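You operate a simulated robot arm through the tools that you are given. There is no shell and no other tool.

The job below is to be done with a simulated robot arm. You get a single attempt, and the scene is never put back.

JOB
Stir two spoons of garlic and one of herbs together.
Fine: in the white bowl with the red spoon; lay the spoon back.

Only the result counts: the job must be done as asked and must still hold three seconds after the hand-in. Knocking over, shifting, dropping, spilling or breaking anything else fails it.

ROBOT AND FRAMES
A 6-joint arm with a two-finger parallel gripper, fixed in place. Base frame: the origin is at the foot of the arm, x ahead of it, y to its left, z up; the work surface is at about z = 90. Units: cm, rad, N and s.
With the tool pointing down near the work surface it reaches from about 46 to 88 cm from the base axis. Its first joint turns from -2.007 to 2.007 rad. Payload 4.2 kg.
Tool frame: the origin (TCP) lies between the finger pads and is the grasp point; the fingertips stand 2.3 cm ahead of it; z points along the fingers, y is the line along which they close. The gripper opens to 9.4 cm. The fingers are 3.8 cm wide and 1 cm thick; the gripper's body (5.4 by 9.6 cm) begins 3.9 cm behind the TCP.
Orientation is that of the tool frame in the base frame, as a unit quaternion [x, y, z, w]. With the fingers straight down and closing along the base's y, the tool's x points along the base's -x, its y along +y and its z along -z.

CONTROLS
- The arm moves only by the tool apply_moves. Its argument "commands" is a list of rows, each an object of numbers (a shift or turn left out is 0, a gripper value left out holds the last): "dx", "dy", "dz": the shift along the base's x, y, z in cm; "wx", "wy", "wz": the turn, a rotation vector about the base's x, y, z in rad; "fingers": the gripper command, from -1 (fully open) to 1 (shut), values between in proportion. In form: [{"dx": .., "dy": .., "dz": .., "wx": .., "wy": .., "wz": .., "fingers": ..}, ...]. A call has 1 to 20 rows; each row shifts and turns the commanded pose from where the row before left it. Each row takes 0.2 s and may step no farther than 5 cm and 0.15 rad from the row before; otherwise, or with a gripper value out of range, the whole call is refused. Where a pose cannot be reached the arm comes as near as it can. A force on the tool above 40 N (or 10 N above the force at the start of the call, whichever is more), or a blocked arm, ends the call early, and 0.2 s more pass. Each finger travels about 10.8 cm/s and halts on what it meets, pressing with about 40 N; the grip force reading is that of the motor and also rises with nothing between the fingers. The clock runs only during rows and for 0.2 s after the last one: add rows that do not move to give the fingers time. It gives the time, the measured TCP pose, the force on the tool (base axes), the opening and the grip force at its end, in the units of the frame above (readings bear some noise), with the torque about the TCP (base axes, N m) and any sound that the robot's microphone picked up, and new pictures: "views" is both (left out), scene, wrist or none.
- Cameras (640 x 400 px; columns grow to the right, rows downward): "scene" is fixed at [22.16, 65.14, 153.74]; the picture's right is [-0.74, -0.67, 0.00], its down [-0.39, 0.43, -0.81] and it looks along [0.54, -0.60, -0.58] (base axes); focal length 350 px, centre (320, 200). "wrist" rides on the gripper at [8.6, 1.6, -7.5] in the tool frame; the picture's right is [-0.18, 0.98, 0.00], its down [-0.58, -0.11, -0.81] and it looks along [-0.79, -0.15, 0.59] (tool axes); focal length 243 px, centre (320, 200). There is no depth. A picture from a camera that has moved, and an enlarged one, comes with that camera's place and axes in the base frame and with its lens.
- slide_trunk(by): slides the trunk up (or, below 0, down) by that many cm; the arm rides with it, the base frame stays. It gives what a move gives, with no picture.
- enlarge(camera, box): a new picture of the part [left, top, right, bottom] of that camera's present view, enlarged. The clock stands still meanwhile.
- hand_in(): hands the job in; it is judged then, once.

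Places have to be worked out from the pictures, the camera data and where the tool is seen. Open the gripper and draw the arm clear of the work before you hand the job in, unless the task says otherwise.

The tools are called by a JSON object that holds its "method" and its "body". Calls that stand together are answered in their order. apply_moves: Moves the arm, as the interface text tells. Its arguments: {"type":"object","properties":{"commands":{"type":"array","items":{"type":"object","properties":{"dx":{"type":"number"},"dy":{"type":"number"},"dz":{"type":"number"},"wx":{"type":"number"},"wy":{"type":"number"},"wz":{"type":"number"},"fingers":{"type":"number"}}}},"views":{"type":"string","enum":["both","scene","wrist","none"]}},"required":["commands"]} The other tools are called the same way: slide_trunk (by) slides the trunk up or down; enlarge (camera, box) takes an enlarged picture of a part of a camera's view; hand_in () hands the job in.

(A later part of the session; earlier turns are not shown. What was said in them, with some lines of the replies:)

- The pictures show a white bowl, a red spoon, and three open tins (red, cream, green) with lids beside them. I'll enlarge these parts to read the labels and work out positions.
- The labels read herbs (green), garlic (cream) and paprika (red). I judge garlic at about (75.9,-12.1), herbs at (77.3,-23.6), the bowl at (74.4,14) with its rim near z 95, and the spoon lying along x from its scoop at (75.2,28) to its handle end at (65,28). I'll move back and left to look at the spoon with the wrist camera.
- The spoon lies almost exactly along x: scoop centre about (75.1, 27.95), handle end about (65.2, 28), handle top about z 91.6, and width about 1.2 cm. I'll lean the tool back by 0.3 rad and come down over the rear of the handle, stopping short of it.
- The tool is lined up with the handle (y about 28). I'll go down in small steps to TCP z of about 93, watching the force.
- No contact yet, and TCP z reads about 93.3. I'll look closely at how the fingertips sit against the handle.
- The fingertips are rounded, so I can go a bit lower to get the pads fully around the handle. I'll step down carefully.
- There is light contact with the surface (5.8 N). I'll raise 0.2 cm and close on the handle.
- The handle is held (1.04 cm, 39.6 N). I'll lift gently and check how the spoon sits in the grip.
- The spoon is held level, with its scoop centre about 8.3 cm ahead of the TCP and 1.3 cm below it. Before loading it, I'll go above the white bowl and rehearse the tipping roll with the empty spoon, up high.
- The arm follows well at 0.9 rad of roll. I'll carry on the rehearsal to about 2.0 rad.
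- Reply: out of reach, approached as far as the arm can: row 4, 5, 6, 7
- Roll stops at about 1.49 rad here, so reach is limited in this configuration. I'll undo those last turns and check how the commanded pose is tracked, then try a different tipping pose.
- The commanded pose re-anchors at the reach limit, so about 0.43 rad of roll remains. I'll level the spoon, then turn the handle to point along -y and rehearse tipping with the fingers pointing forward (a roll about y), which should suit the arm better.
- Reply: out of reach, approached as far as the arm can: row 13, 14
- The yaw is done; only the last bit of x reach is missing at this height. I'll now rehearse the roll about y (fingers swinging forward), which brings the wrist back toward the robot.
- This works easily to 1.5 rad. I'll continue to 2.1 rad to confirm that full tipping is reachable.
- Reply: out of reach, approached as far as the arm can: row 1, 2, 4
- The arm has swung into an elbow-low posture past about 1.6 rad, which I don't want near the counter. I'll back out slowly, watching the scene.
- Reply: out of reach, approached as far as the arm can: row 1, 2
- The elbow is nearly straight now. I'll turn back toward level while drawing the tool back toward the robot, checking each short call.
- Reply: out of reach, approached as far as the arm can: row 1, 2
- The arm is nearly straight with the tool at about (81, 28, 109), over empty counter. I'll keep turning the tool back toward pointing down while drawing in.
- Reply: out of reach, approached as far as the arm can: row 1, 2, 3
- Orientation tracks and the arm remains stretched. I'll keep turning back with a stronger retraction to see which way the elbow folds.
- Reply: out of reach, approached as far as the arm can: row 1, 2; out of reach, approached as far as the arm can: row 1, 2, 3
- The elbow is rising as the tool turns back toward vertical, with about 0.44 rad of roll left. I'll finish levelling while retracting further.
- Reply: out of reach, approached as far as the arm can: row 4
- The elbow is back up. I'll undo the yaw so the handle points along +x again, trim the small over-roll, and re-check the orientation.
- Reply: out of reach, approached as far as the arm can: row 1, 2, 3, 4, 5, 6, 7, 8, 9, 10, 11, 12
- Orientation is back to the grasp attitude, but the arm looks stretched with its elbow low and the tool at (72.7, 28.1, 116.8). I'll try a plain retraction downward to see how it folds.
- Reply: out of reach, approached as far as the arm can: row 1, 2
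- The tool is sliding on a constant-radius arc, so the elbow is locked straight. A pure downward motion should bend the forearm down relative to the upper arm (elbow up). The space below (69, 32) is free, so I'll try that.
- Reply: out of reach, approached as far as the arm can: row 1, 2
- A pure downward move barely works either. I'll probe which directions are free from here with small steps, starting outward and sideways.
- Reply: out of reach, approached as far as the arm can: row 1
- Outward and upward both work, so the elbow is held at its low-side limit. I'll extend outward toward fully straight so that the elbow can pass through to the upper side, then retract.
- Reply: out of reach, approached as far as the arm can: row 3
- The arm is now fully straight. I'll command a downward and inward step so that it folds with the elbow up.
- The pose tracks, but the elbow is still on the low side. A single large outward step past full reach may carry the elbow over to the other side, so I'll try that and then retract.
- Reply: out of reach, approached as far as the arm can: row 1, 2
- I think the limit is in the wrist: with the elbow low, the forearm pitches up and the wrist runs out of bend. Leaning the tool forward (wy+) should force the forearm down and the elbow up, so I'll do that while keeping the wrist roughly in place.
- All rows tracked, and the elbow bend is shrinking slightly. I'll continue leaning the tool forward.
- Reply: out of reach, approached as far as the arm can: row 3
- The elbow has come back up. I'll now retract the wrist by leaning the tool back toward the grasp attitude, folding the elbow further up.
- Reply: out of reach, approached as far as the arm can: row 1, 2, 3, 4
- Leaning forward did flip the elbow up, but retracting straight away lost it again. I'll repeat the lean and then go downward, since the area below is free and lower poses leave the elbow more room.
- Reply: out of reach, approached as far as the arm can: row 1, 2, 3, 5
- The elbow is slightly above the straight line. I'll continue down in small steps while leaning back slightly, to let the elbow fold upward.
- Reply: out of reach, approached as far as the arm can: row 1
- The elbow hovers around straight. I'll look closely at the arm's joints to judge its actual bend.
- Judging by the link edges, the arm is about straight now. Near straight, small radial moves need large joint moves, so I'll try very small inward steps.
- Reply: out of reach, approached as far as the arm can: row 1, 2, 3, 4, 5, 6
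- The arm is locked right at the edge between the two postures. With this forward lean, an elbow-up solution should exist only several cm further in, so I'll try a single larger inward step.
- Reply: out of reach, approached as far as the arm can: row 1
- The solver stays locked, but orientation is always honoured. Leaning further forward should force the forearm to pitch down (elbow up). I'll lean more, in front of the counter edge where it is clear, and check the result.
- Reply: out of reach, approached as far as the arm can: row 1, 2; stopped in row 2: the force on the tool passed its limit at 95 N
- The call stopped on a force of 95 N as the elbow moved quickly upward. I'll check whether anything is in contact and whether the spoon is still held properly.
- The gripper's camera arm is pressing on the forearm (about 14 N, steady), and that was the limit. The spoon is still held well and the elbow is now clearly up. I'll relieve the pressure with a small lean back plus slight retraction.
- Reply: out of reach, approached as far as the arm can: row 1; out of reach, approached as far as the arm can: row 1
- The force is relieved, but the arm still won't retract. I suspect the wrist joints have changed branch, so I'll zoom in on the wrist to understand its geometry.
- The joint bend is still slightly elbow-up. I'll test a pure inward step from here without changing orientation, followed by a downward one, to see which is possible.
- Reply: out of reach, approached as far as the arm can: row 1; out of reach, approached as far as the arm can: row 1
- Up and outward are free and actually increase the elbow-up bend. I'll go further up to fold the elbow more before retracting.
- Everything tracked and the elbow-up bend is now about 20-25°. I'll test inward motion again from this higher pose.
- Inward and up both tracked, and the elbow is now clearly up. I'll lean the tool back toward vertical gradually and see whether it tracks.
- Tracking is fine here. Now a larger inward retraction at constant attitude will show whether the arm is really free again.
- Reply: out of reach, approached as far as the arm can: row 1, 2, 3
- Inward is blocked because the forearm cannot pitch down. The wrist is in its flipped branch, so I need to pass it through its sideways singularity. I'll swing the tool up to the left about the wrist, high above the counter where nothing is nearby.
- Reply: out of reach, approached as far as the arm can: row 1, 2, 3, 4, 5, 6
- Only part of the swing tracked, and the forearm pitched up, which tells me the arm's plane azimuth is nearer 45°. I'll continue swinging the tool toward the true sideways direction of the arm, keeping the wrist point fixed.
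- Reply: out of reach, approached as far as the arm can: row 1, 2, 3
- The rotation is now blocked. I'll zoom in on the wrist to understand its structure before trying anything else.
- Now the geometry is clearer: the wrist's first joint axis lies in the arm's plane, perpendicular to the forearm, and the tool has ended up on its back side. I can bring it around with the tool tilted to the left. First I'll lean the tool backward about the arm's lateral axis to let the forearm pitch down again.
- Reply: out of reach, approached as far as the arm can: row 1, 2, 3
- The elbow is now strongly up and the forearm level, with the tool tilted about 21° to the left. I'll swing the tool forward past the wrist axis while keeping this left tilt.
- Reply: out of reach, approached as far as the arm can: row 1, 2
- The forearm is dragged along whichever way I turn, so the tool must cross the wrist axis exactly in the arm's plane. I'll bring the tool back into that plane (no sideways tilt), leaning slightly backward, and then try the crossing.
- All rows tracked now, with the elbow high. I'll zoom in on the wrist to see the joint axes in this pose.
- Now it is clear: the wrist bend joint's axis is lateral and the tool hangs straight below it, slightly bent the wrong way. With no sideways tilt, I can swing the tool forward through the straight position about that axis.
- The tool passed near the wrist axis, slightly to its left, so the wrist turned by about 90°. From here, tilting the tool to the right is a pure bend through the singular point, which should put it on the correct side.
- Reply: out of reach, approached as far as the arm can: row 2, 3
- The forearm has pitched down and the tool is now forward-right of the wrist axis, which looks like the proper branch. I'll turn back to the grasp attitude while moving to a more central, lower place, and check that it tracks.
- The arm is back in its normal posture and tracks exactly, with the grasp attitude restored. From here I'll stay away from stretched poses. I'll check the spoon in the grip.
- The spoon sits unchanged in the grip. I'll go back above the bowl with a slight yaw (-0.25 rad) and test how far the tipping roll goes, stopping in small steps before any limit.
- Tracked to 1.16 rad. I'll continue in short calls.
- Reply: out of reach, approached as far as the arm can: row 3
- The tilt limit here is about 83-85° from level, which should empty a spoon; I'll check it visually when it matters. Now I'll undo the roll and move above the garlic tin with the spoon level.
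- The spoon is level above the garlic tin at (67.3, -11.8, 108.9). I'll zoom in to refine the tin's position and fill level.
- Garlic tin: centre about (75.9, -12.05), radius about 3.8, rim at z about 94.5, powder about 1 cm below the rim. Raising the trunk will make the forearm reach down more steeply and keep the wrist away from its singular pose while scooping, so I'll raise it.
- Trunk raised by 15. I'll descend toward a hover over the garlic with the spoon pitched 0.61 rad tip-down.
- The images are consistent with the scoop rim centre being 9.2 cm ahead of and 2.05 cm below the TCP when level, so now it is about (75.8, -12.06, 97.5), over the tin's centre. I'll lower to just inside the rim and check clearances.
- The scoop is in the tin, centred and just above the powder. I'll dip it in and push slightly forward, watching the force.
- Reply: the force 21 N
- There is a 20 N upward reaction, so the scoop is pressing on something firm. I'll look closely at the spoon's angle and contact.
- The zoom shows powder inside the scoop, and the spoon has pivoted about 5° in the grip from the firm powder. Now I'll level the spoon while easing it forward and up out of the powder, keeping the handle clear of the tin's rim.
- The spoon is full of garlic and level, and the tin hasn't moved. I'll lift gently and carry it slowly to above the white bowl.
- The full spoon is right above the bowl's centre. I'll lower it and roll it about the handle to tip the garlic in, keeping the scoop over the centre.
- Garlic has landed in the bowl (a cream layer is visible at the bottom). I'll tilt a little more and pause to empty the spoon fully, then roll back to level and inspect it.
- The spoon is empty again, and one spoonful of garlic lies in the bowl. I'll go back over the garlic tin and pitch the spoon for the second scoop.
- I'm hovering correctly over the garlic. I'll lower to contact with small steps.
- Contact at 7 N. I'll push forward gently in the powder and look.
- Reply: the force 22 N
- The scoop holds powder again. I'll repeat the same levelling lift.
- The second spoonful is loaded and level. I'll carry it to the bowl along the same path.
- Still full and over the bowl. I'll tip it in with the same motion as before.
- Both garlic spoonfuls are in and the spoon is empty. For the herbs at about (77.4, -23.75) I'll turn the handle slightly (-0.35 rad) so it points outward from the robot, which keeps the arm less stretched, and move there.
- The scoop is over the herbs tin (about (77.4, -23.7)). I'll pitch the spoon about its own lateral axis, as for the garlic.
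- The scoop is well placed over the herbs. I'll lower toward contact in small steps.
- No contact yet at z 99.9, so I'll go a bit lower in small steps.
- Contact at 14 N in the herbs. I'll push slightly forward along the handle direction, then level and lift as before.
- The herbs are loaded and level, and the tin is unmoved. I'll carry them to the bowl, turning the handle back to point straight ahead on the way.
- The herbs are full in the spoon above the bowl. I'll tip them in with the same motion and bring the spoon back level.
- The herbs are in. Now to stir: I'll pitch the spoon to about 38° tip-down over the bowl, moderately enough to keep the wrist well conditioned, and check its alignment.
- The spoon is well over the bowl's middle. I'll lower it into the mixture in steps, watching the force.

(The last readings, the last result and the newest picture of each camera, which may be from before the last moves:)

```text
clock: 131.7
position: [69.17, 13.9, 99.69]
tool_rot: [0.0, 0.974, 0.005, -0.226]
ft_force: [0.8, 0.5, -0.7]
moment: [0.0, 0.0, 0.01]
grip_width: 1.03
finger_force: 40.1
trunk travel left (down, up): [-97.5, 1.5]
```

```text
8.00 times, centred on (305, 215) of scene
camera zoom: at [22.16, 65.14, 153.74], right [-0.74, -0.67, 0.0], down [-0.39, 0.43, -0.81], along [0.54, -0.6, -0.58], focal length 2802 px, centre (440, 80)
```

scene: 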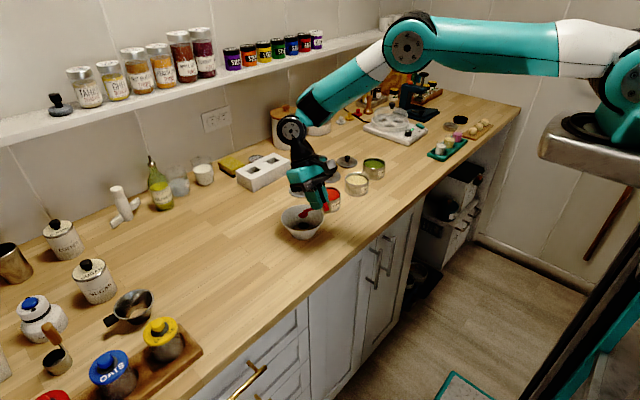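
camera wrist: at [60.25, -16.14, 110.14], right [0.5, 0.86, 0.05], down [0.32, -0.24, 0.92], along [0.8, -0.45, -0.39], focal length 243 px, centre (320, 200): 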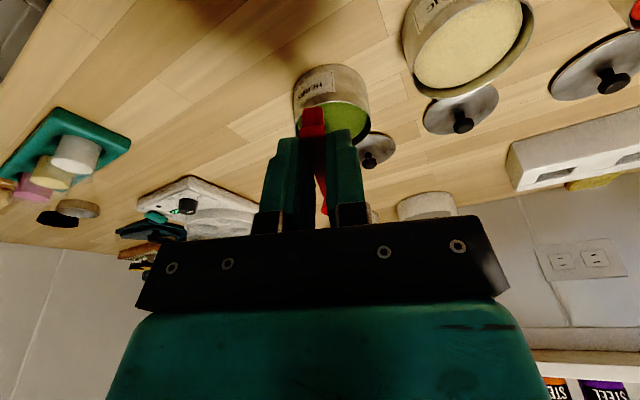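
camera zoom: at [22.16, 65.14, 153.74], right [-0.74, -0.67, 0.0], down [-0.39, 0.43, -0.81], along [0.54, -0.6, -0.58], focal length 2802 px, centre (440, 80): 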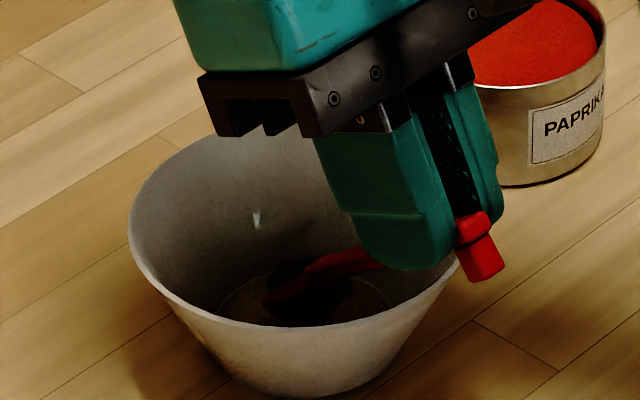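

No contact yet, and the handle clears the rim. I'll lower further in small steps.

{"method": "apply_moves", "body": {"commands": [{"dz": -0.3}, {}], "views": "none"}}

{"method": "apply_moves", "body": {"commands": [{"dz": -0.3}, {}], "views": "none"}}

{"method": "enlarge", "body": {"camera": "scene", "box": [285, 205, 325, 235]}}

```text
clock: 132.3
position: [69.1, 13.94, 99.35]
tool_rot: [0.0, 0.974, 0.005, -0.227]
ft_force: [0.7, 0.6, 0.1]
moment: [-0.01, -0.04, 0.0]
grip_width: 1.02
finger_force: 39.8
trunk travel left (down, up): [-97.5, 1.5]
```

```text
clock: 132.9
position: [69.14, 14.02, 99.1]
tool_rot: [0.001, 0.974, 0.005, -0.226]
ft_force: [-1.5, -0.1, 7.8]
moment: [-0.11, -0.31, -0.07]
grip_width: 1.04
finger_force: 40.4
trunk travel left (down, up): [-97.5, 1.5]
```

```text
13.33 times, centred on (305, 220) of scene
camera zoom: at [22.16, 65.14, 153.74], right [-0.74, -0.67, 0.0], down [-0.39, 0.43, -0.81], along [0.54, -0.6, -0.58], focal length 4670 px, centre (520, -67)
```

zoom: 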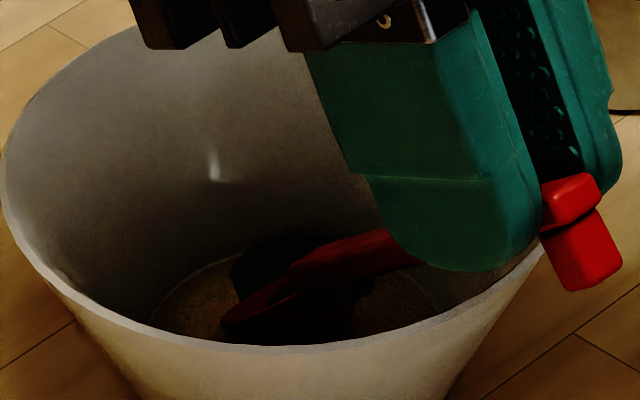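

Light contact (7.8 N) with the mixture at the bottom. I'll ease up a touch and make a first stirring circle, keeping the handle off the rim.

{"method": "apply_moves", "body": {"commands": [{"dx": 0.4, "dz": 0.1}, {"dx": -0.1, "dy": 0.65}, {"dx": -0.27, "dy": 0.48}, {"dx": -0.37, "dy": 0.17}, {"dx": -0.37, "dy": -0.17}, {"dx": -0.27, "dy": -0.48}, {"dx": -0.1, "dy": -0.65}, {"dx": 0.1, "dy": -0.65}, {"dx": 0.27, "dy": -0.48}, {"dx": 0.37, "dy": -0.17}, {"dx": 0.37, "dy": 0.17}, {"dx": 0.27, "dy": 0.48}, {"dx": 0.1, "dy": 0.65}, {}], "views": "none"}}

{"method": "enlarge", "body": {"camera": "scene", "box": [280, 190, 330, 240]}}

```text
clock: 135.9
position: [69.54, 14.1, 99.09]
tool_rot: [0.001, 0.974, 0.005, -0.227]
ft_force: [0.8, -2.7, 4.8]
moment: [-0.18, -0.28, -0.12]
grip_width: 1.03
finger_force: 39.9
trunk travel left (down, up): [-97.5, 1.5]
```

```text
8.00 times, centred on (305, 215) of scene
camera zoom: at [22.16, 65.14, 153.74], right [-0.74, -0.67, 0.0], down [-0.39, 0.43, -0.81], along [0.54, -0.6, -0.58], focal length 2802 px, centre (440, 80)
```

zoom: 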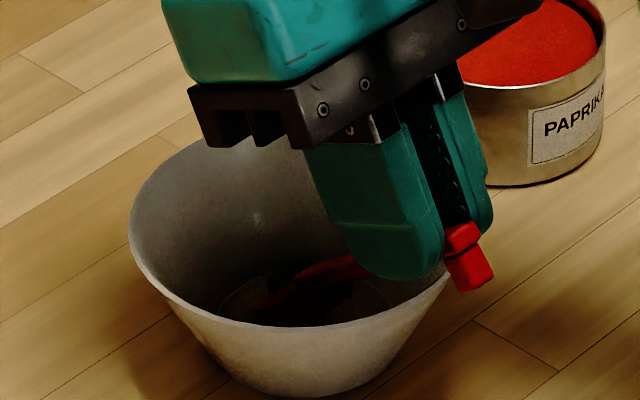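

The bowl hasn't moved and the contact is light. I'll continue with more circles.

{"method": "apply_moves", "body": {"commands": [{"dx": -0.1, "dy": 0.65}, {"dx": -0.27, "dy": 0.48}, {"dx": -0.37, "dy": 0.17}, {"dx": -0.37, "dy": -0.17}, {"dx": -0.27, "dy": -0.48}, {"dx": -0.1, "dy": -0.65}, {"dx": 0.1, "dy": -0.65}, {"dx": 0.27, "dy": -0.48}, {"dx": 0.37, "dy": -0.17}, {"dx": 0.37, "dy": 0.17}, {"dx": 0.27, "dy": 0.48}, {"dx": 0.1, "dy": 0.65}, {"dx": -0.1, "dy": 0.65}, {"dx": -0.27, "dy": 0.48}, {"dx": -0.37, "dy": 0.17}, {"dx": -0.37, "dy": -0.17}, {"dx": -0.27, "dy": -0.48}, {"dx": -0.1, "dy": -0.65}], "views": "none"}}

{"method": "apply_moves", "body": {"commands": [{"dx": 0.1, "dy": -0.65}, {"dx": 0.27, "dy": -0.48}, {"dx": 0.37, "dy": -0.17}, {"dx": 0.37, "dy": 0.17}, {"dx": 0.27, "dy": 0.48}, {"dx": 0.1, "dy": 0.65}, {"dx": -0.1, "dy": 0.65}, {"dx": -0.27, "dy": 0.48}, {"dx": -0.37, "dy": 0.17}, {"dx": -0.37, "dy": -0.17}, {"dx": -0.27, "dy": -0.48}, {"dx": -0.1, "dy": -0.65}, {"dx": 0.1, "dy": -0.65}, {"dx": 0.27, "dy": -0.48}, {"dx": 0.37, "dy": -0.17}, {"dx": 0.37, "dy": 0.17}, {"dx": 0.27, "dy": 0.48}, {"dx": 0.1, "dy": 0.65}], "views": "none"}}

{"method": "enlarge", "body": {"camera": "scene", "box": [280, 190, 330, 240]}}

```text
clock: 139.7
position: [68.01, 14.04, 99.07]
tool_rot: [0.001, 0.974, 0.004, -0.226]
ft_force: [0.9, 0.7, 1.4]
moment: [0.01, -0.03, 0.0]
grip_width: 1.04
finger_force: 39.2
trunk travel left (down, up): [-97.5, 1.5]
```

```text
clock: 143.5
position: [69.39, 13.98, 99.24]
tool_rot: [0.001, 0.974, 0.005, -0.226]
ft_force: [0.4, -0.5, 1.6]
moment: [-0.07, -0.08, -0.03]
grip_width: 1.03
finger_force: 40.3
trunk travel left (down, up): [-97.5, 1.5]
```

```text
8.00 times, centred on (305, 215) of scene
camera zoom: at [22.16, 65.14, 153.74], right [-0.74, -0.67, 0.0], down [-0.39, 0.43, -0.81], along [0.54, -0.6, -0.58], focal length 2802 px, centre (440, 80)
```

zoom: 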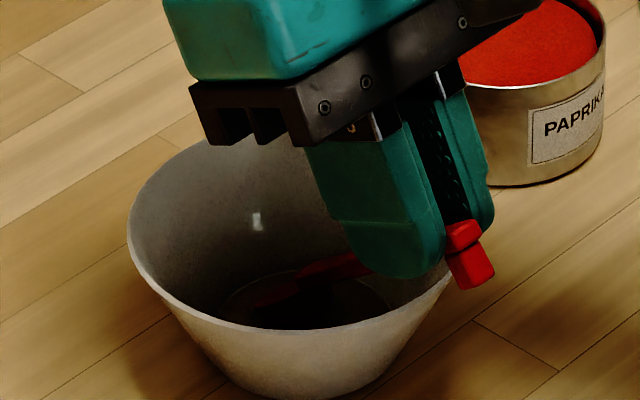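

I'll lift the spoon out and look at the mixture.

{"method": "apply_moves", "body": {"commands": [{"dz": 0.6}, {"dz": 1.2}, {"dz": 1.8}, {"dz": 2}, {"dz": 2, "wy": -0.1, "dx": -0.4}, {"wy": -0.12, "dx": -0.5, "dz": 1}, {"wy": -0.12, "dx": -0.5}, {"wy": -0.12, "dx": -0.5}, {"wy": -0.12, "dx": -0.5}, {"wy": -0.11, "dx": -0.6}, {}], "views": "both"}}

{"method": "enlarge", "body": {"camera": "scene", "box": [260, 150, 360, 250]}}

{"method": "enlarge", "body": {"camera": "scene", "box": [280, 195, 330, 245]}}

```text
clock: 145.9
position: [66.34, 13.89, 107.8]
tool_rot: [-0.001, 0.993, 0.004, 0.116]
ft_force: [0.3, 0.0, -0.5]
moment: [0.01, 0.05, 0.03]
grip_width: 1.05
finger_force: 40.1
trunk travel left (down, up): [-97.5, 1.5]
camera wrist: at [56.31, 15.47, 112.99], right [0.18, 0.98, 0.05], down [0.38, -0.12, 0.92], along [0.91, -0.14, -0.39], focal length 243 px, centre (320, 200)
```

scene: 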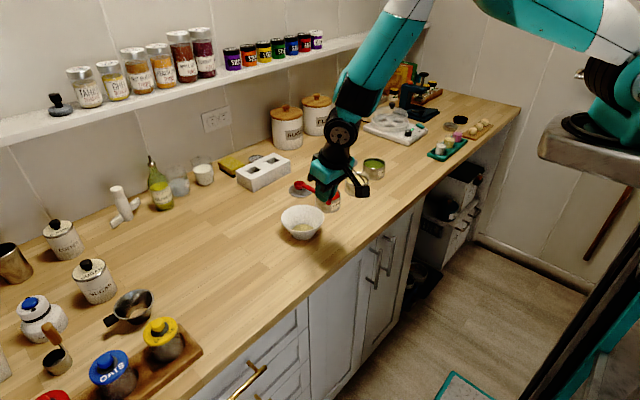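
wrist: 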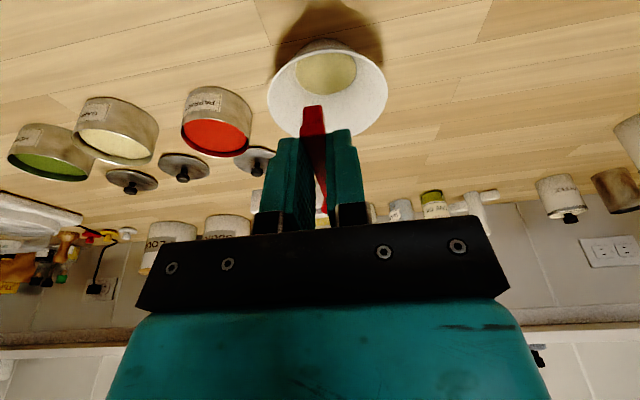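

```text
4.00 times, centred on (310, 200) of scene
camera zoom: at [22.16, 65.14, 153.74], right [-0.74, -0.67, 0.0], down [-0.39, 0.43, -0.81], along [0.54, -0.6, -0.58], focal length 1401 px, centre (360, 200)
```

zoom: 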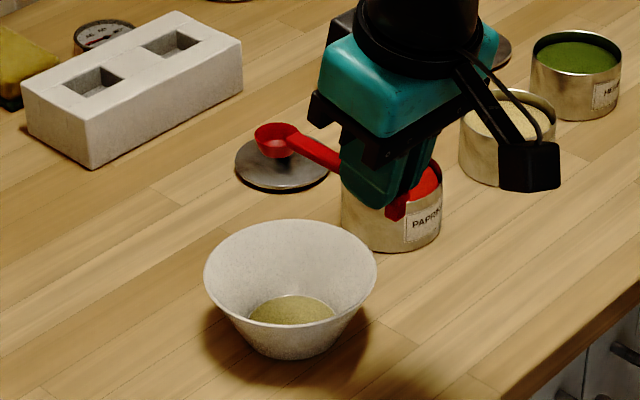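

```text
8.00 times, centred on (305, 220) of scene
camera zoom: at [22.16, 65.14, 153.74], right [-0.74, -0.67, 0.0], down [-0.39, 0.43, -0.81], along [0.54, -0.6, -0.58], focal length 2802 px, centre (440, 40)
```

zoom: 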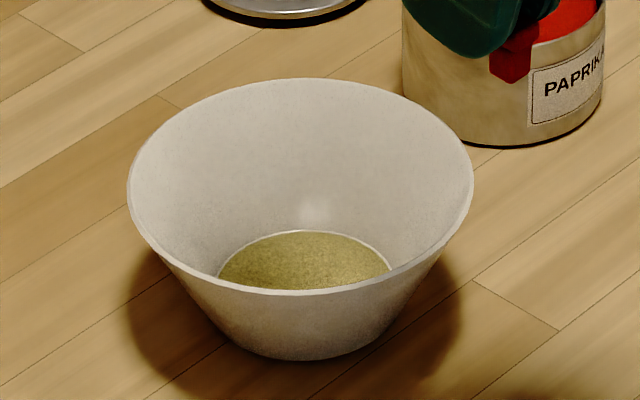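

The mixture is now an even yellow-green, the bowl is where it was, and the spoon is clean. I'll carry the spoon back to its original spot near (76, 27.9) and lower it gently.

{"method": "apply_moves", "body": {"commands": [{"dy": 2, "dx": 0.1}, {"dy": 3, "dx": 0.1}, {"dy": 3.5, "dx": 0.15, "dz": -0.5}, {"dy": 3, "dx": 0.15, "dz": -1}, {"dy": 2, "dx": 0.1, "dz": -1.5}, {"dy": 0.53, "dz": -2}, {"dz": -2}, {"dz": -2}, {}, {}], "views": "both"}}

{"method": "enlarge", "body": {"camera": "scene", "box": [240, 210, 320, 290]}}

```text
clock: 148.1
position: [67.04, 27.94, 98.74]
tool_rot: [-0.001, 0.993, 0.005, 0.116]
ft_force: [-0.2, 0.1, -0.4]
moment: [-0.02, 0.0, 0.0]
grip_width: 1.02
finger_force: 39.7
trunk travel left (down, up): [-97.5, 1.5]
camera wrist: at [56.95, 29.48, 103.97], right [0.18, 0.98, 0.05], down [0.38, -0.12, 0.92], along [0.91, -0.14, -0.39], focal length 243 px, centre (320, 200)
```

scene: 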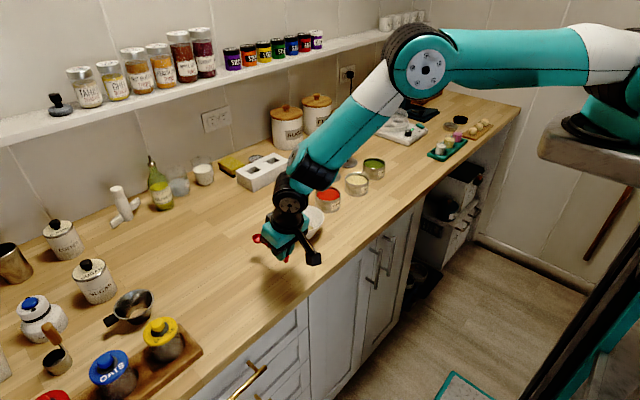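
wrist: 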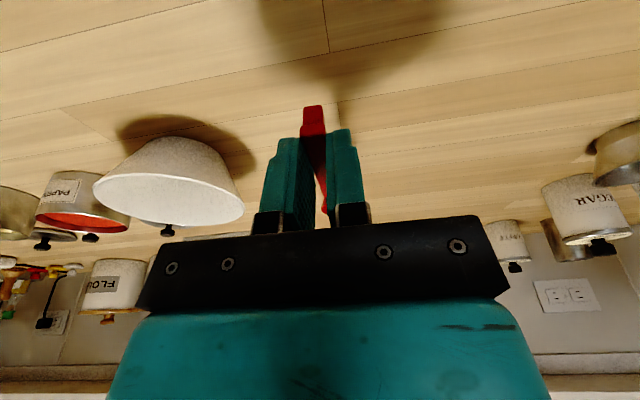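

```text
5.00 times, centred on (280, 250) of scene
camera zoom: at [22.16, 65.14, 153.74], right [-0.74, -0.67, 0.0], down [-0.39, 0.43, -0.81], along [0.54, -0.6, -0.58], focal length 1751 px, centre (520, -50)
```

zoom: 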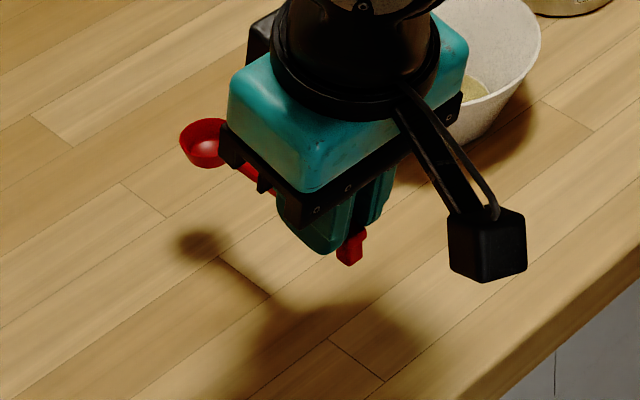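

The spoon is level above its original spot. I'll lower it slowly until it touches the counter.

{"method": "apply_moves", "body": {"commands": [{"dz": -1.5}, {"dz": -1.5}, {"dz": -1.2}, {"dz": -0.6}, {}], "views": "none"}}

{"method": "apply_moves", "body": {"commands": [{"dz": -0.3}, {}], "views": "none"}}

{"method": "apply_moves", "body": {"commands": [{"dz": -0.2}, {}], "views": "none"}}

{"method": "enlarge", "body": {"camera": "scene", "box": [240, 220, 320, 290]}}

```text
clock: 149.3
position: [67.09, 27.89, 93.9]
tool_rot: [-0.001, 0.993, 0.006, 0.116]
ft_force: [0.2, 0.0, -0.5]
moment: [0.03, 0.01, -0.02]
grip_width: 1.03
finger_force: 40.3
trunk travel left (down, up): [-97.5, 1.5]
```

```text
clock: 149.9
position: [67.12, 27.96, 93.58]
tool_rot: [-0.002, 0.993, 0.005, 0.115]
ft_force: [-0.5, 0.0, 0.0]
moment: [0.0, -0.01, 0.0]
grip_width: 1.03
finger_force: 39.6
trunk travel left (down, up): [-97.5, 1.5]
```

```text
clock: 150.5
position: [67.11, 27.97, 93.51]
tool_rot: [-0.001, 0.993, 0.006, 0.117]
ft_force: [-1.9, -0.1, 4.6]
moment: [-0.01, 0.1, -0.01]
grip_width: 1.04
finger_force: 40.0
trunk travel left (down, up): [-97.5, 1.5]
```

```text
5.71 times, centred on (280, 255) of scene
camera zoom: at [22.16, 65.14, 153.74], right [-0.74, -0.67, 0.0], down [-0.39, 0.43, -0.81], along [0.54, -0.6, -0.58], focal length 2002 px, centre (549, -114)
```

zoom: 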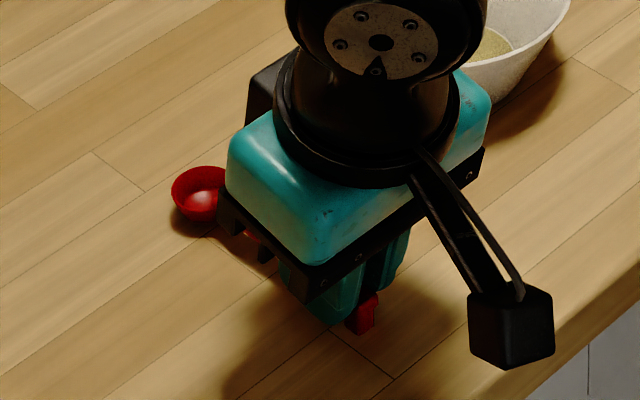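

The foot of the handle touches first (the moment points to contact behind the grip), so the tip is about 3 mm high. I'll tilt the spoon slightly tip-down about its foot before releasing.

{"method": "apply_moves", "body": {"commands": [{"dx": 0.07, "dz": -0.02, "wy": 0.02}, {}], "views": "none"}}

{"method": "apply_moves", "body": {"commands": [{"dx": 0.07, "dz": -0.02, "wy": 0.02}, {}], "views": "none"}}

{"method": "enlarge", "body": {"camera": "scene", "box": [250, 235, 310, 280]}}

```text
clock: 151.1
position: [67.31, 28.08, 93.52]
tool_rot: [-0.002, 0.994, 0.005, 0.106]
ft_force: [-1.4, -0.6, 5.1]
moment: [-0.05, -0.43, 0.0]
grip_width: 1.02
finger_force: 39.7
trunk travel left (down, up): [-97.5, 1.5]
```

```text
clock: 151.7
position: [67.32, 27.9, 93.59]
tool_rot: [0.0, 0.995, 0.005, 0.097]
ft_force: [-3.9, -1.2, 14.3]
moment: [0.0, -1.2, -0.03]
grip_width: 1.06
finger_force: 40.4
trunk travel left (down, up): [-97.5, 1.5]
```

```text
8.89 times, centred on (280, 258) of scene
camera zoom: at [22.16, 65.14, 153.74], right [-0.74, -0.67, 0.0], down [-0.39, 0.43, -0.81], along [0.54, -0.6, -0.58], focal length 3114 px, centre (676, -311)
```

zoom: 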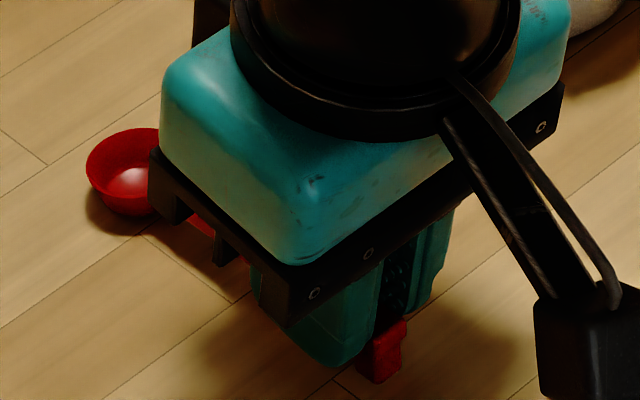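

The scoop now touches the counter. I'll ease back half a step so both ends rest, release gently, and then lift away.

{"method": "apply_moves", "body": {"commands": [{"dx": -0.07, "dz": 0.0, "wy": -0.022}, {}], "views": "none"}}

{"method": "apply_moves", "body": {"commands": [{"fingers": 0.6}, {"fingers": 0.4}, {"fingers": 0.2}, {"fingers": 0.1}, {}], "views": "wrist"}}

```text
clock: 152.3
position: [67.32, 27.95, 93.46]
tool_rot: [-0.002, 0.994, 0.006, 0.106]
ft_force: [2.7, 2.6, 8.6]
moment: [0.06, 0.01, -0.04]
grip_width: 1.02
finger_force: 40.5
trunk travel left (down, up): [-97.5, 1.5]
```

```text
clock: 153.5
position: [67.28, 27.98, 93.4]
tool_rot: [-0.001, 0.994, 0.004, 0.107]
ft_force: [0.2, 0.2, 0.3]
moment: [-0.03, 0.03, -0.02]
grip_width: 4.24
finger_force: 0.0
trunk travel left (down, up): [-97.5, 1.5]
camera wrist: at [57.2, 29.48, 98.89], right [0.18, 0.98, 0.05], down [0.4, -0.12, 0.91], along [0.9, -0.14, -0.41], focal length 243 px, centre (320, 200)
```

wrist: 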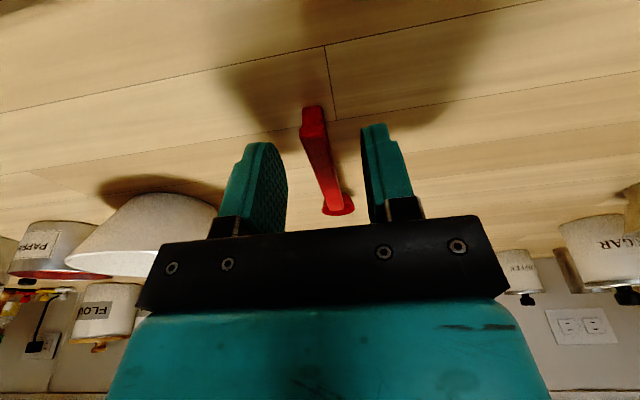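

The spoon rests on the counter between the open fingers. I'll open wider and lift straight up, away from the work.

{"method": "apply_moves", "body": {"commands": [{"dz": 1.0}, {"dz": 2.0, "fingers": 0.0}, {"dz": 3.0, "fingers": -0.5}, {"dz": 3.5, "fingers": -1}, {"dz": 4}, {"dz": 4, "dx": -1}, {"dz": 4, "dx": -1}, {"dz": 3, "dx": -1}, {"dx": -1.5}, {}], "views": "both"}}

{"method": "enlarge", "body": {"camera": "scene", "box": [240, 140, 400, 290]}}

{"method": "enlarge", "body": {"camera": "scene", "box": [245, 240, 305, 285]}}

```text
clock: 155.7
position: [62.48, 27.93, 117.94]
tool_rot: [-0.001, 0.994, 0.004, 0.107]
ft_force: [0.7, 0.2, -0.2]
moment: [-0.05, 0.0, -0.02]
grip_width: 9.39
finger_force: 0.0
trunk travel left (down, up): [-97.5, 1.5]
camera wrist: at [52.53, 29.49, 123.4], right [0.18, 0.98, 0.05], down [0.4, -0.12, 0.91], along [0.9, -0.14, -0.41], focal length 243 px, centre (320, 200)
```

scene: 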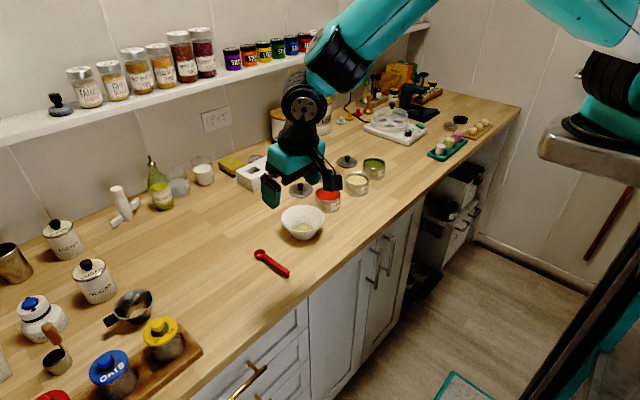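
wrist: 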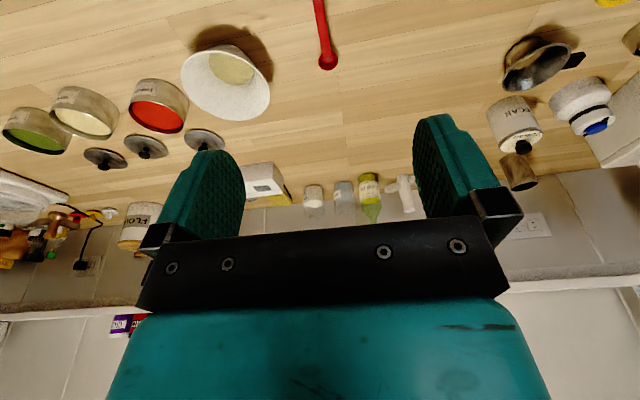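

```text
2.67 times, centred on (320, 215) of scene
camera zoom: at [22.16, 65.14, 153.74], right [-0.74, -0.67, 0.0], down [-0.39, 0.43, -0.81], along [0.54, -0.6, -0.58], focal length 934 px, centre (320, 160)
```

zoom: 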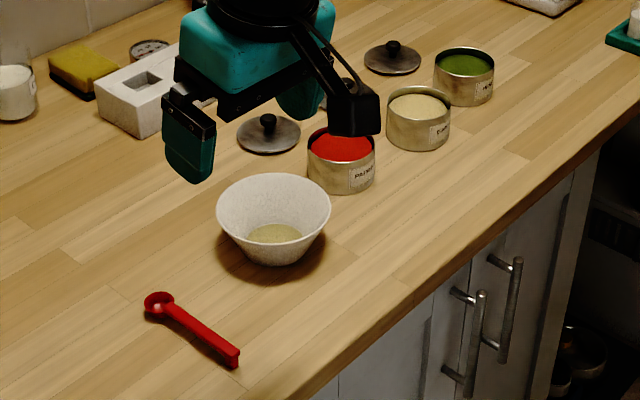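

```text
8.89 times, centred on (275, 262) of scene
camera zoom: at [22.16, 65.14, 153.74], right [-0.74, -0.67, 0.0], down [-0.39, 0.43, -0.81], along [0.54, -0.6, -0.58], focal length 3114 px, centre (720, -356)
```

zoom: 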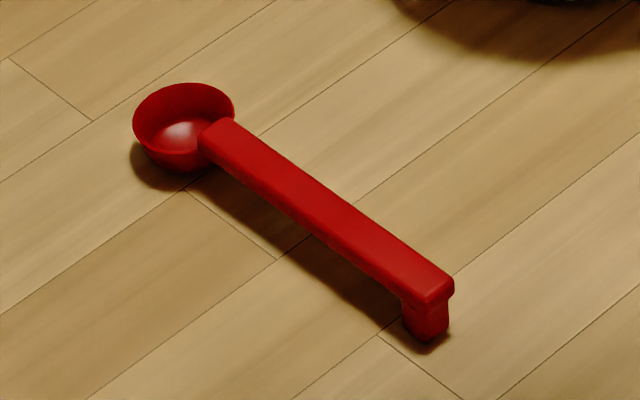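

The spoon lies within about 0.5 cm of its original place. The bowl holds the mixed content, and the bowl, tins and lids are where they started. I'll draw the arm a bit further clear.

{"method": "apply_moves", "body": {"commands": [{"dz": 2.5, "dx": -1.2}, {"dz": 2.5, "dx": -1.2}, {}, {}], "views": "scene"}}

```text
clock: 156.7
position: [60.07, 27.95, 122.93]
tool_rot: [-0.001, 0.994, 0.004, 0.107]
ft_force: [-0.8, 0.4, -0.5]
moment: [-0.02, -0.02, 0.03]
grip_width: 9.43
finger_force: 0.1
trunk travel left (down, up): [-97.5, 1.5]
```

scene: 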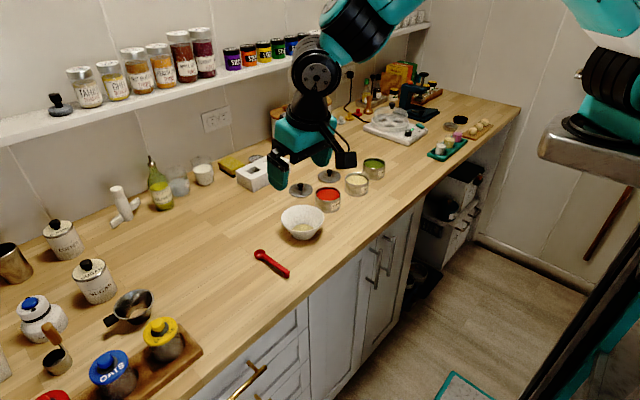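

The gripper is open and clear of the work, the spoon is back, and the two garlic and one herb spoonfuls are mixed in the white bowl. I'm handing in.

{"method": "hand_in", "body": {}}

```text
The job is handed in.
```

The job is handed in: two spoonfuls of garlic and one of herbs are in the white bowl, stirred to an even yellow-green.

- **Spoon:** the red spoon is empty and lies on the counter about 0.5 cm from where it started.
- **Everything else:** in the final pictures the bowl, tins and lids are where they began, and I saw no spills. I left the lids off.
- **Along the way:** rehearsing the tipping motion with the spoon still empty, I got the arm stuck in an awkward posture. While freeing it, the camera arm on the gripper pressed hard against the robot's forearm (95 N peak). Nothing on the counter was touched, and the spoon stayed in the grip.
- **Robot now:** the gripper is open and drawn clear above the counter, and the trunk is 15 cm higher than at the start.
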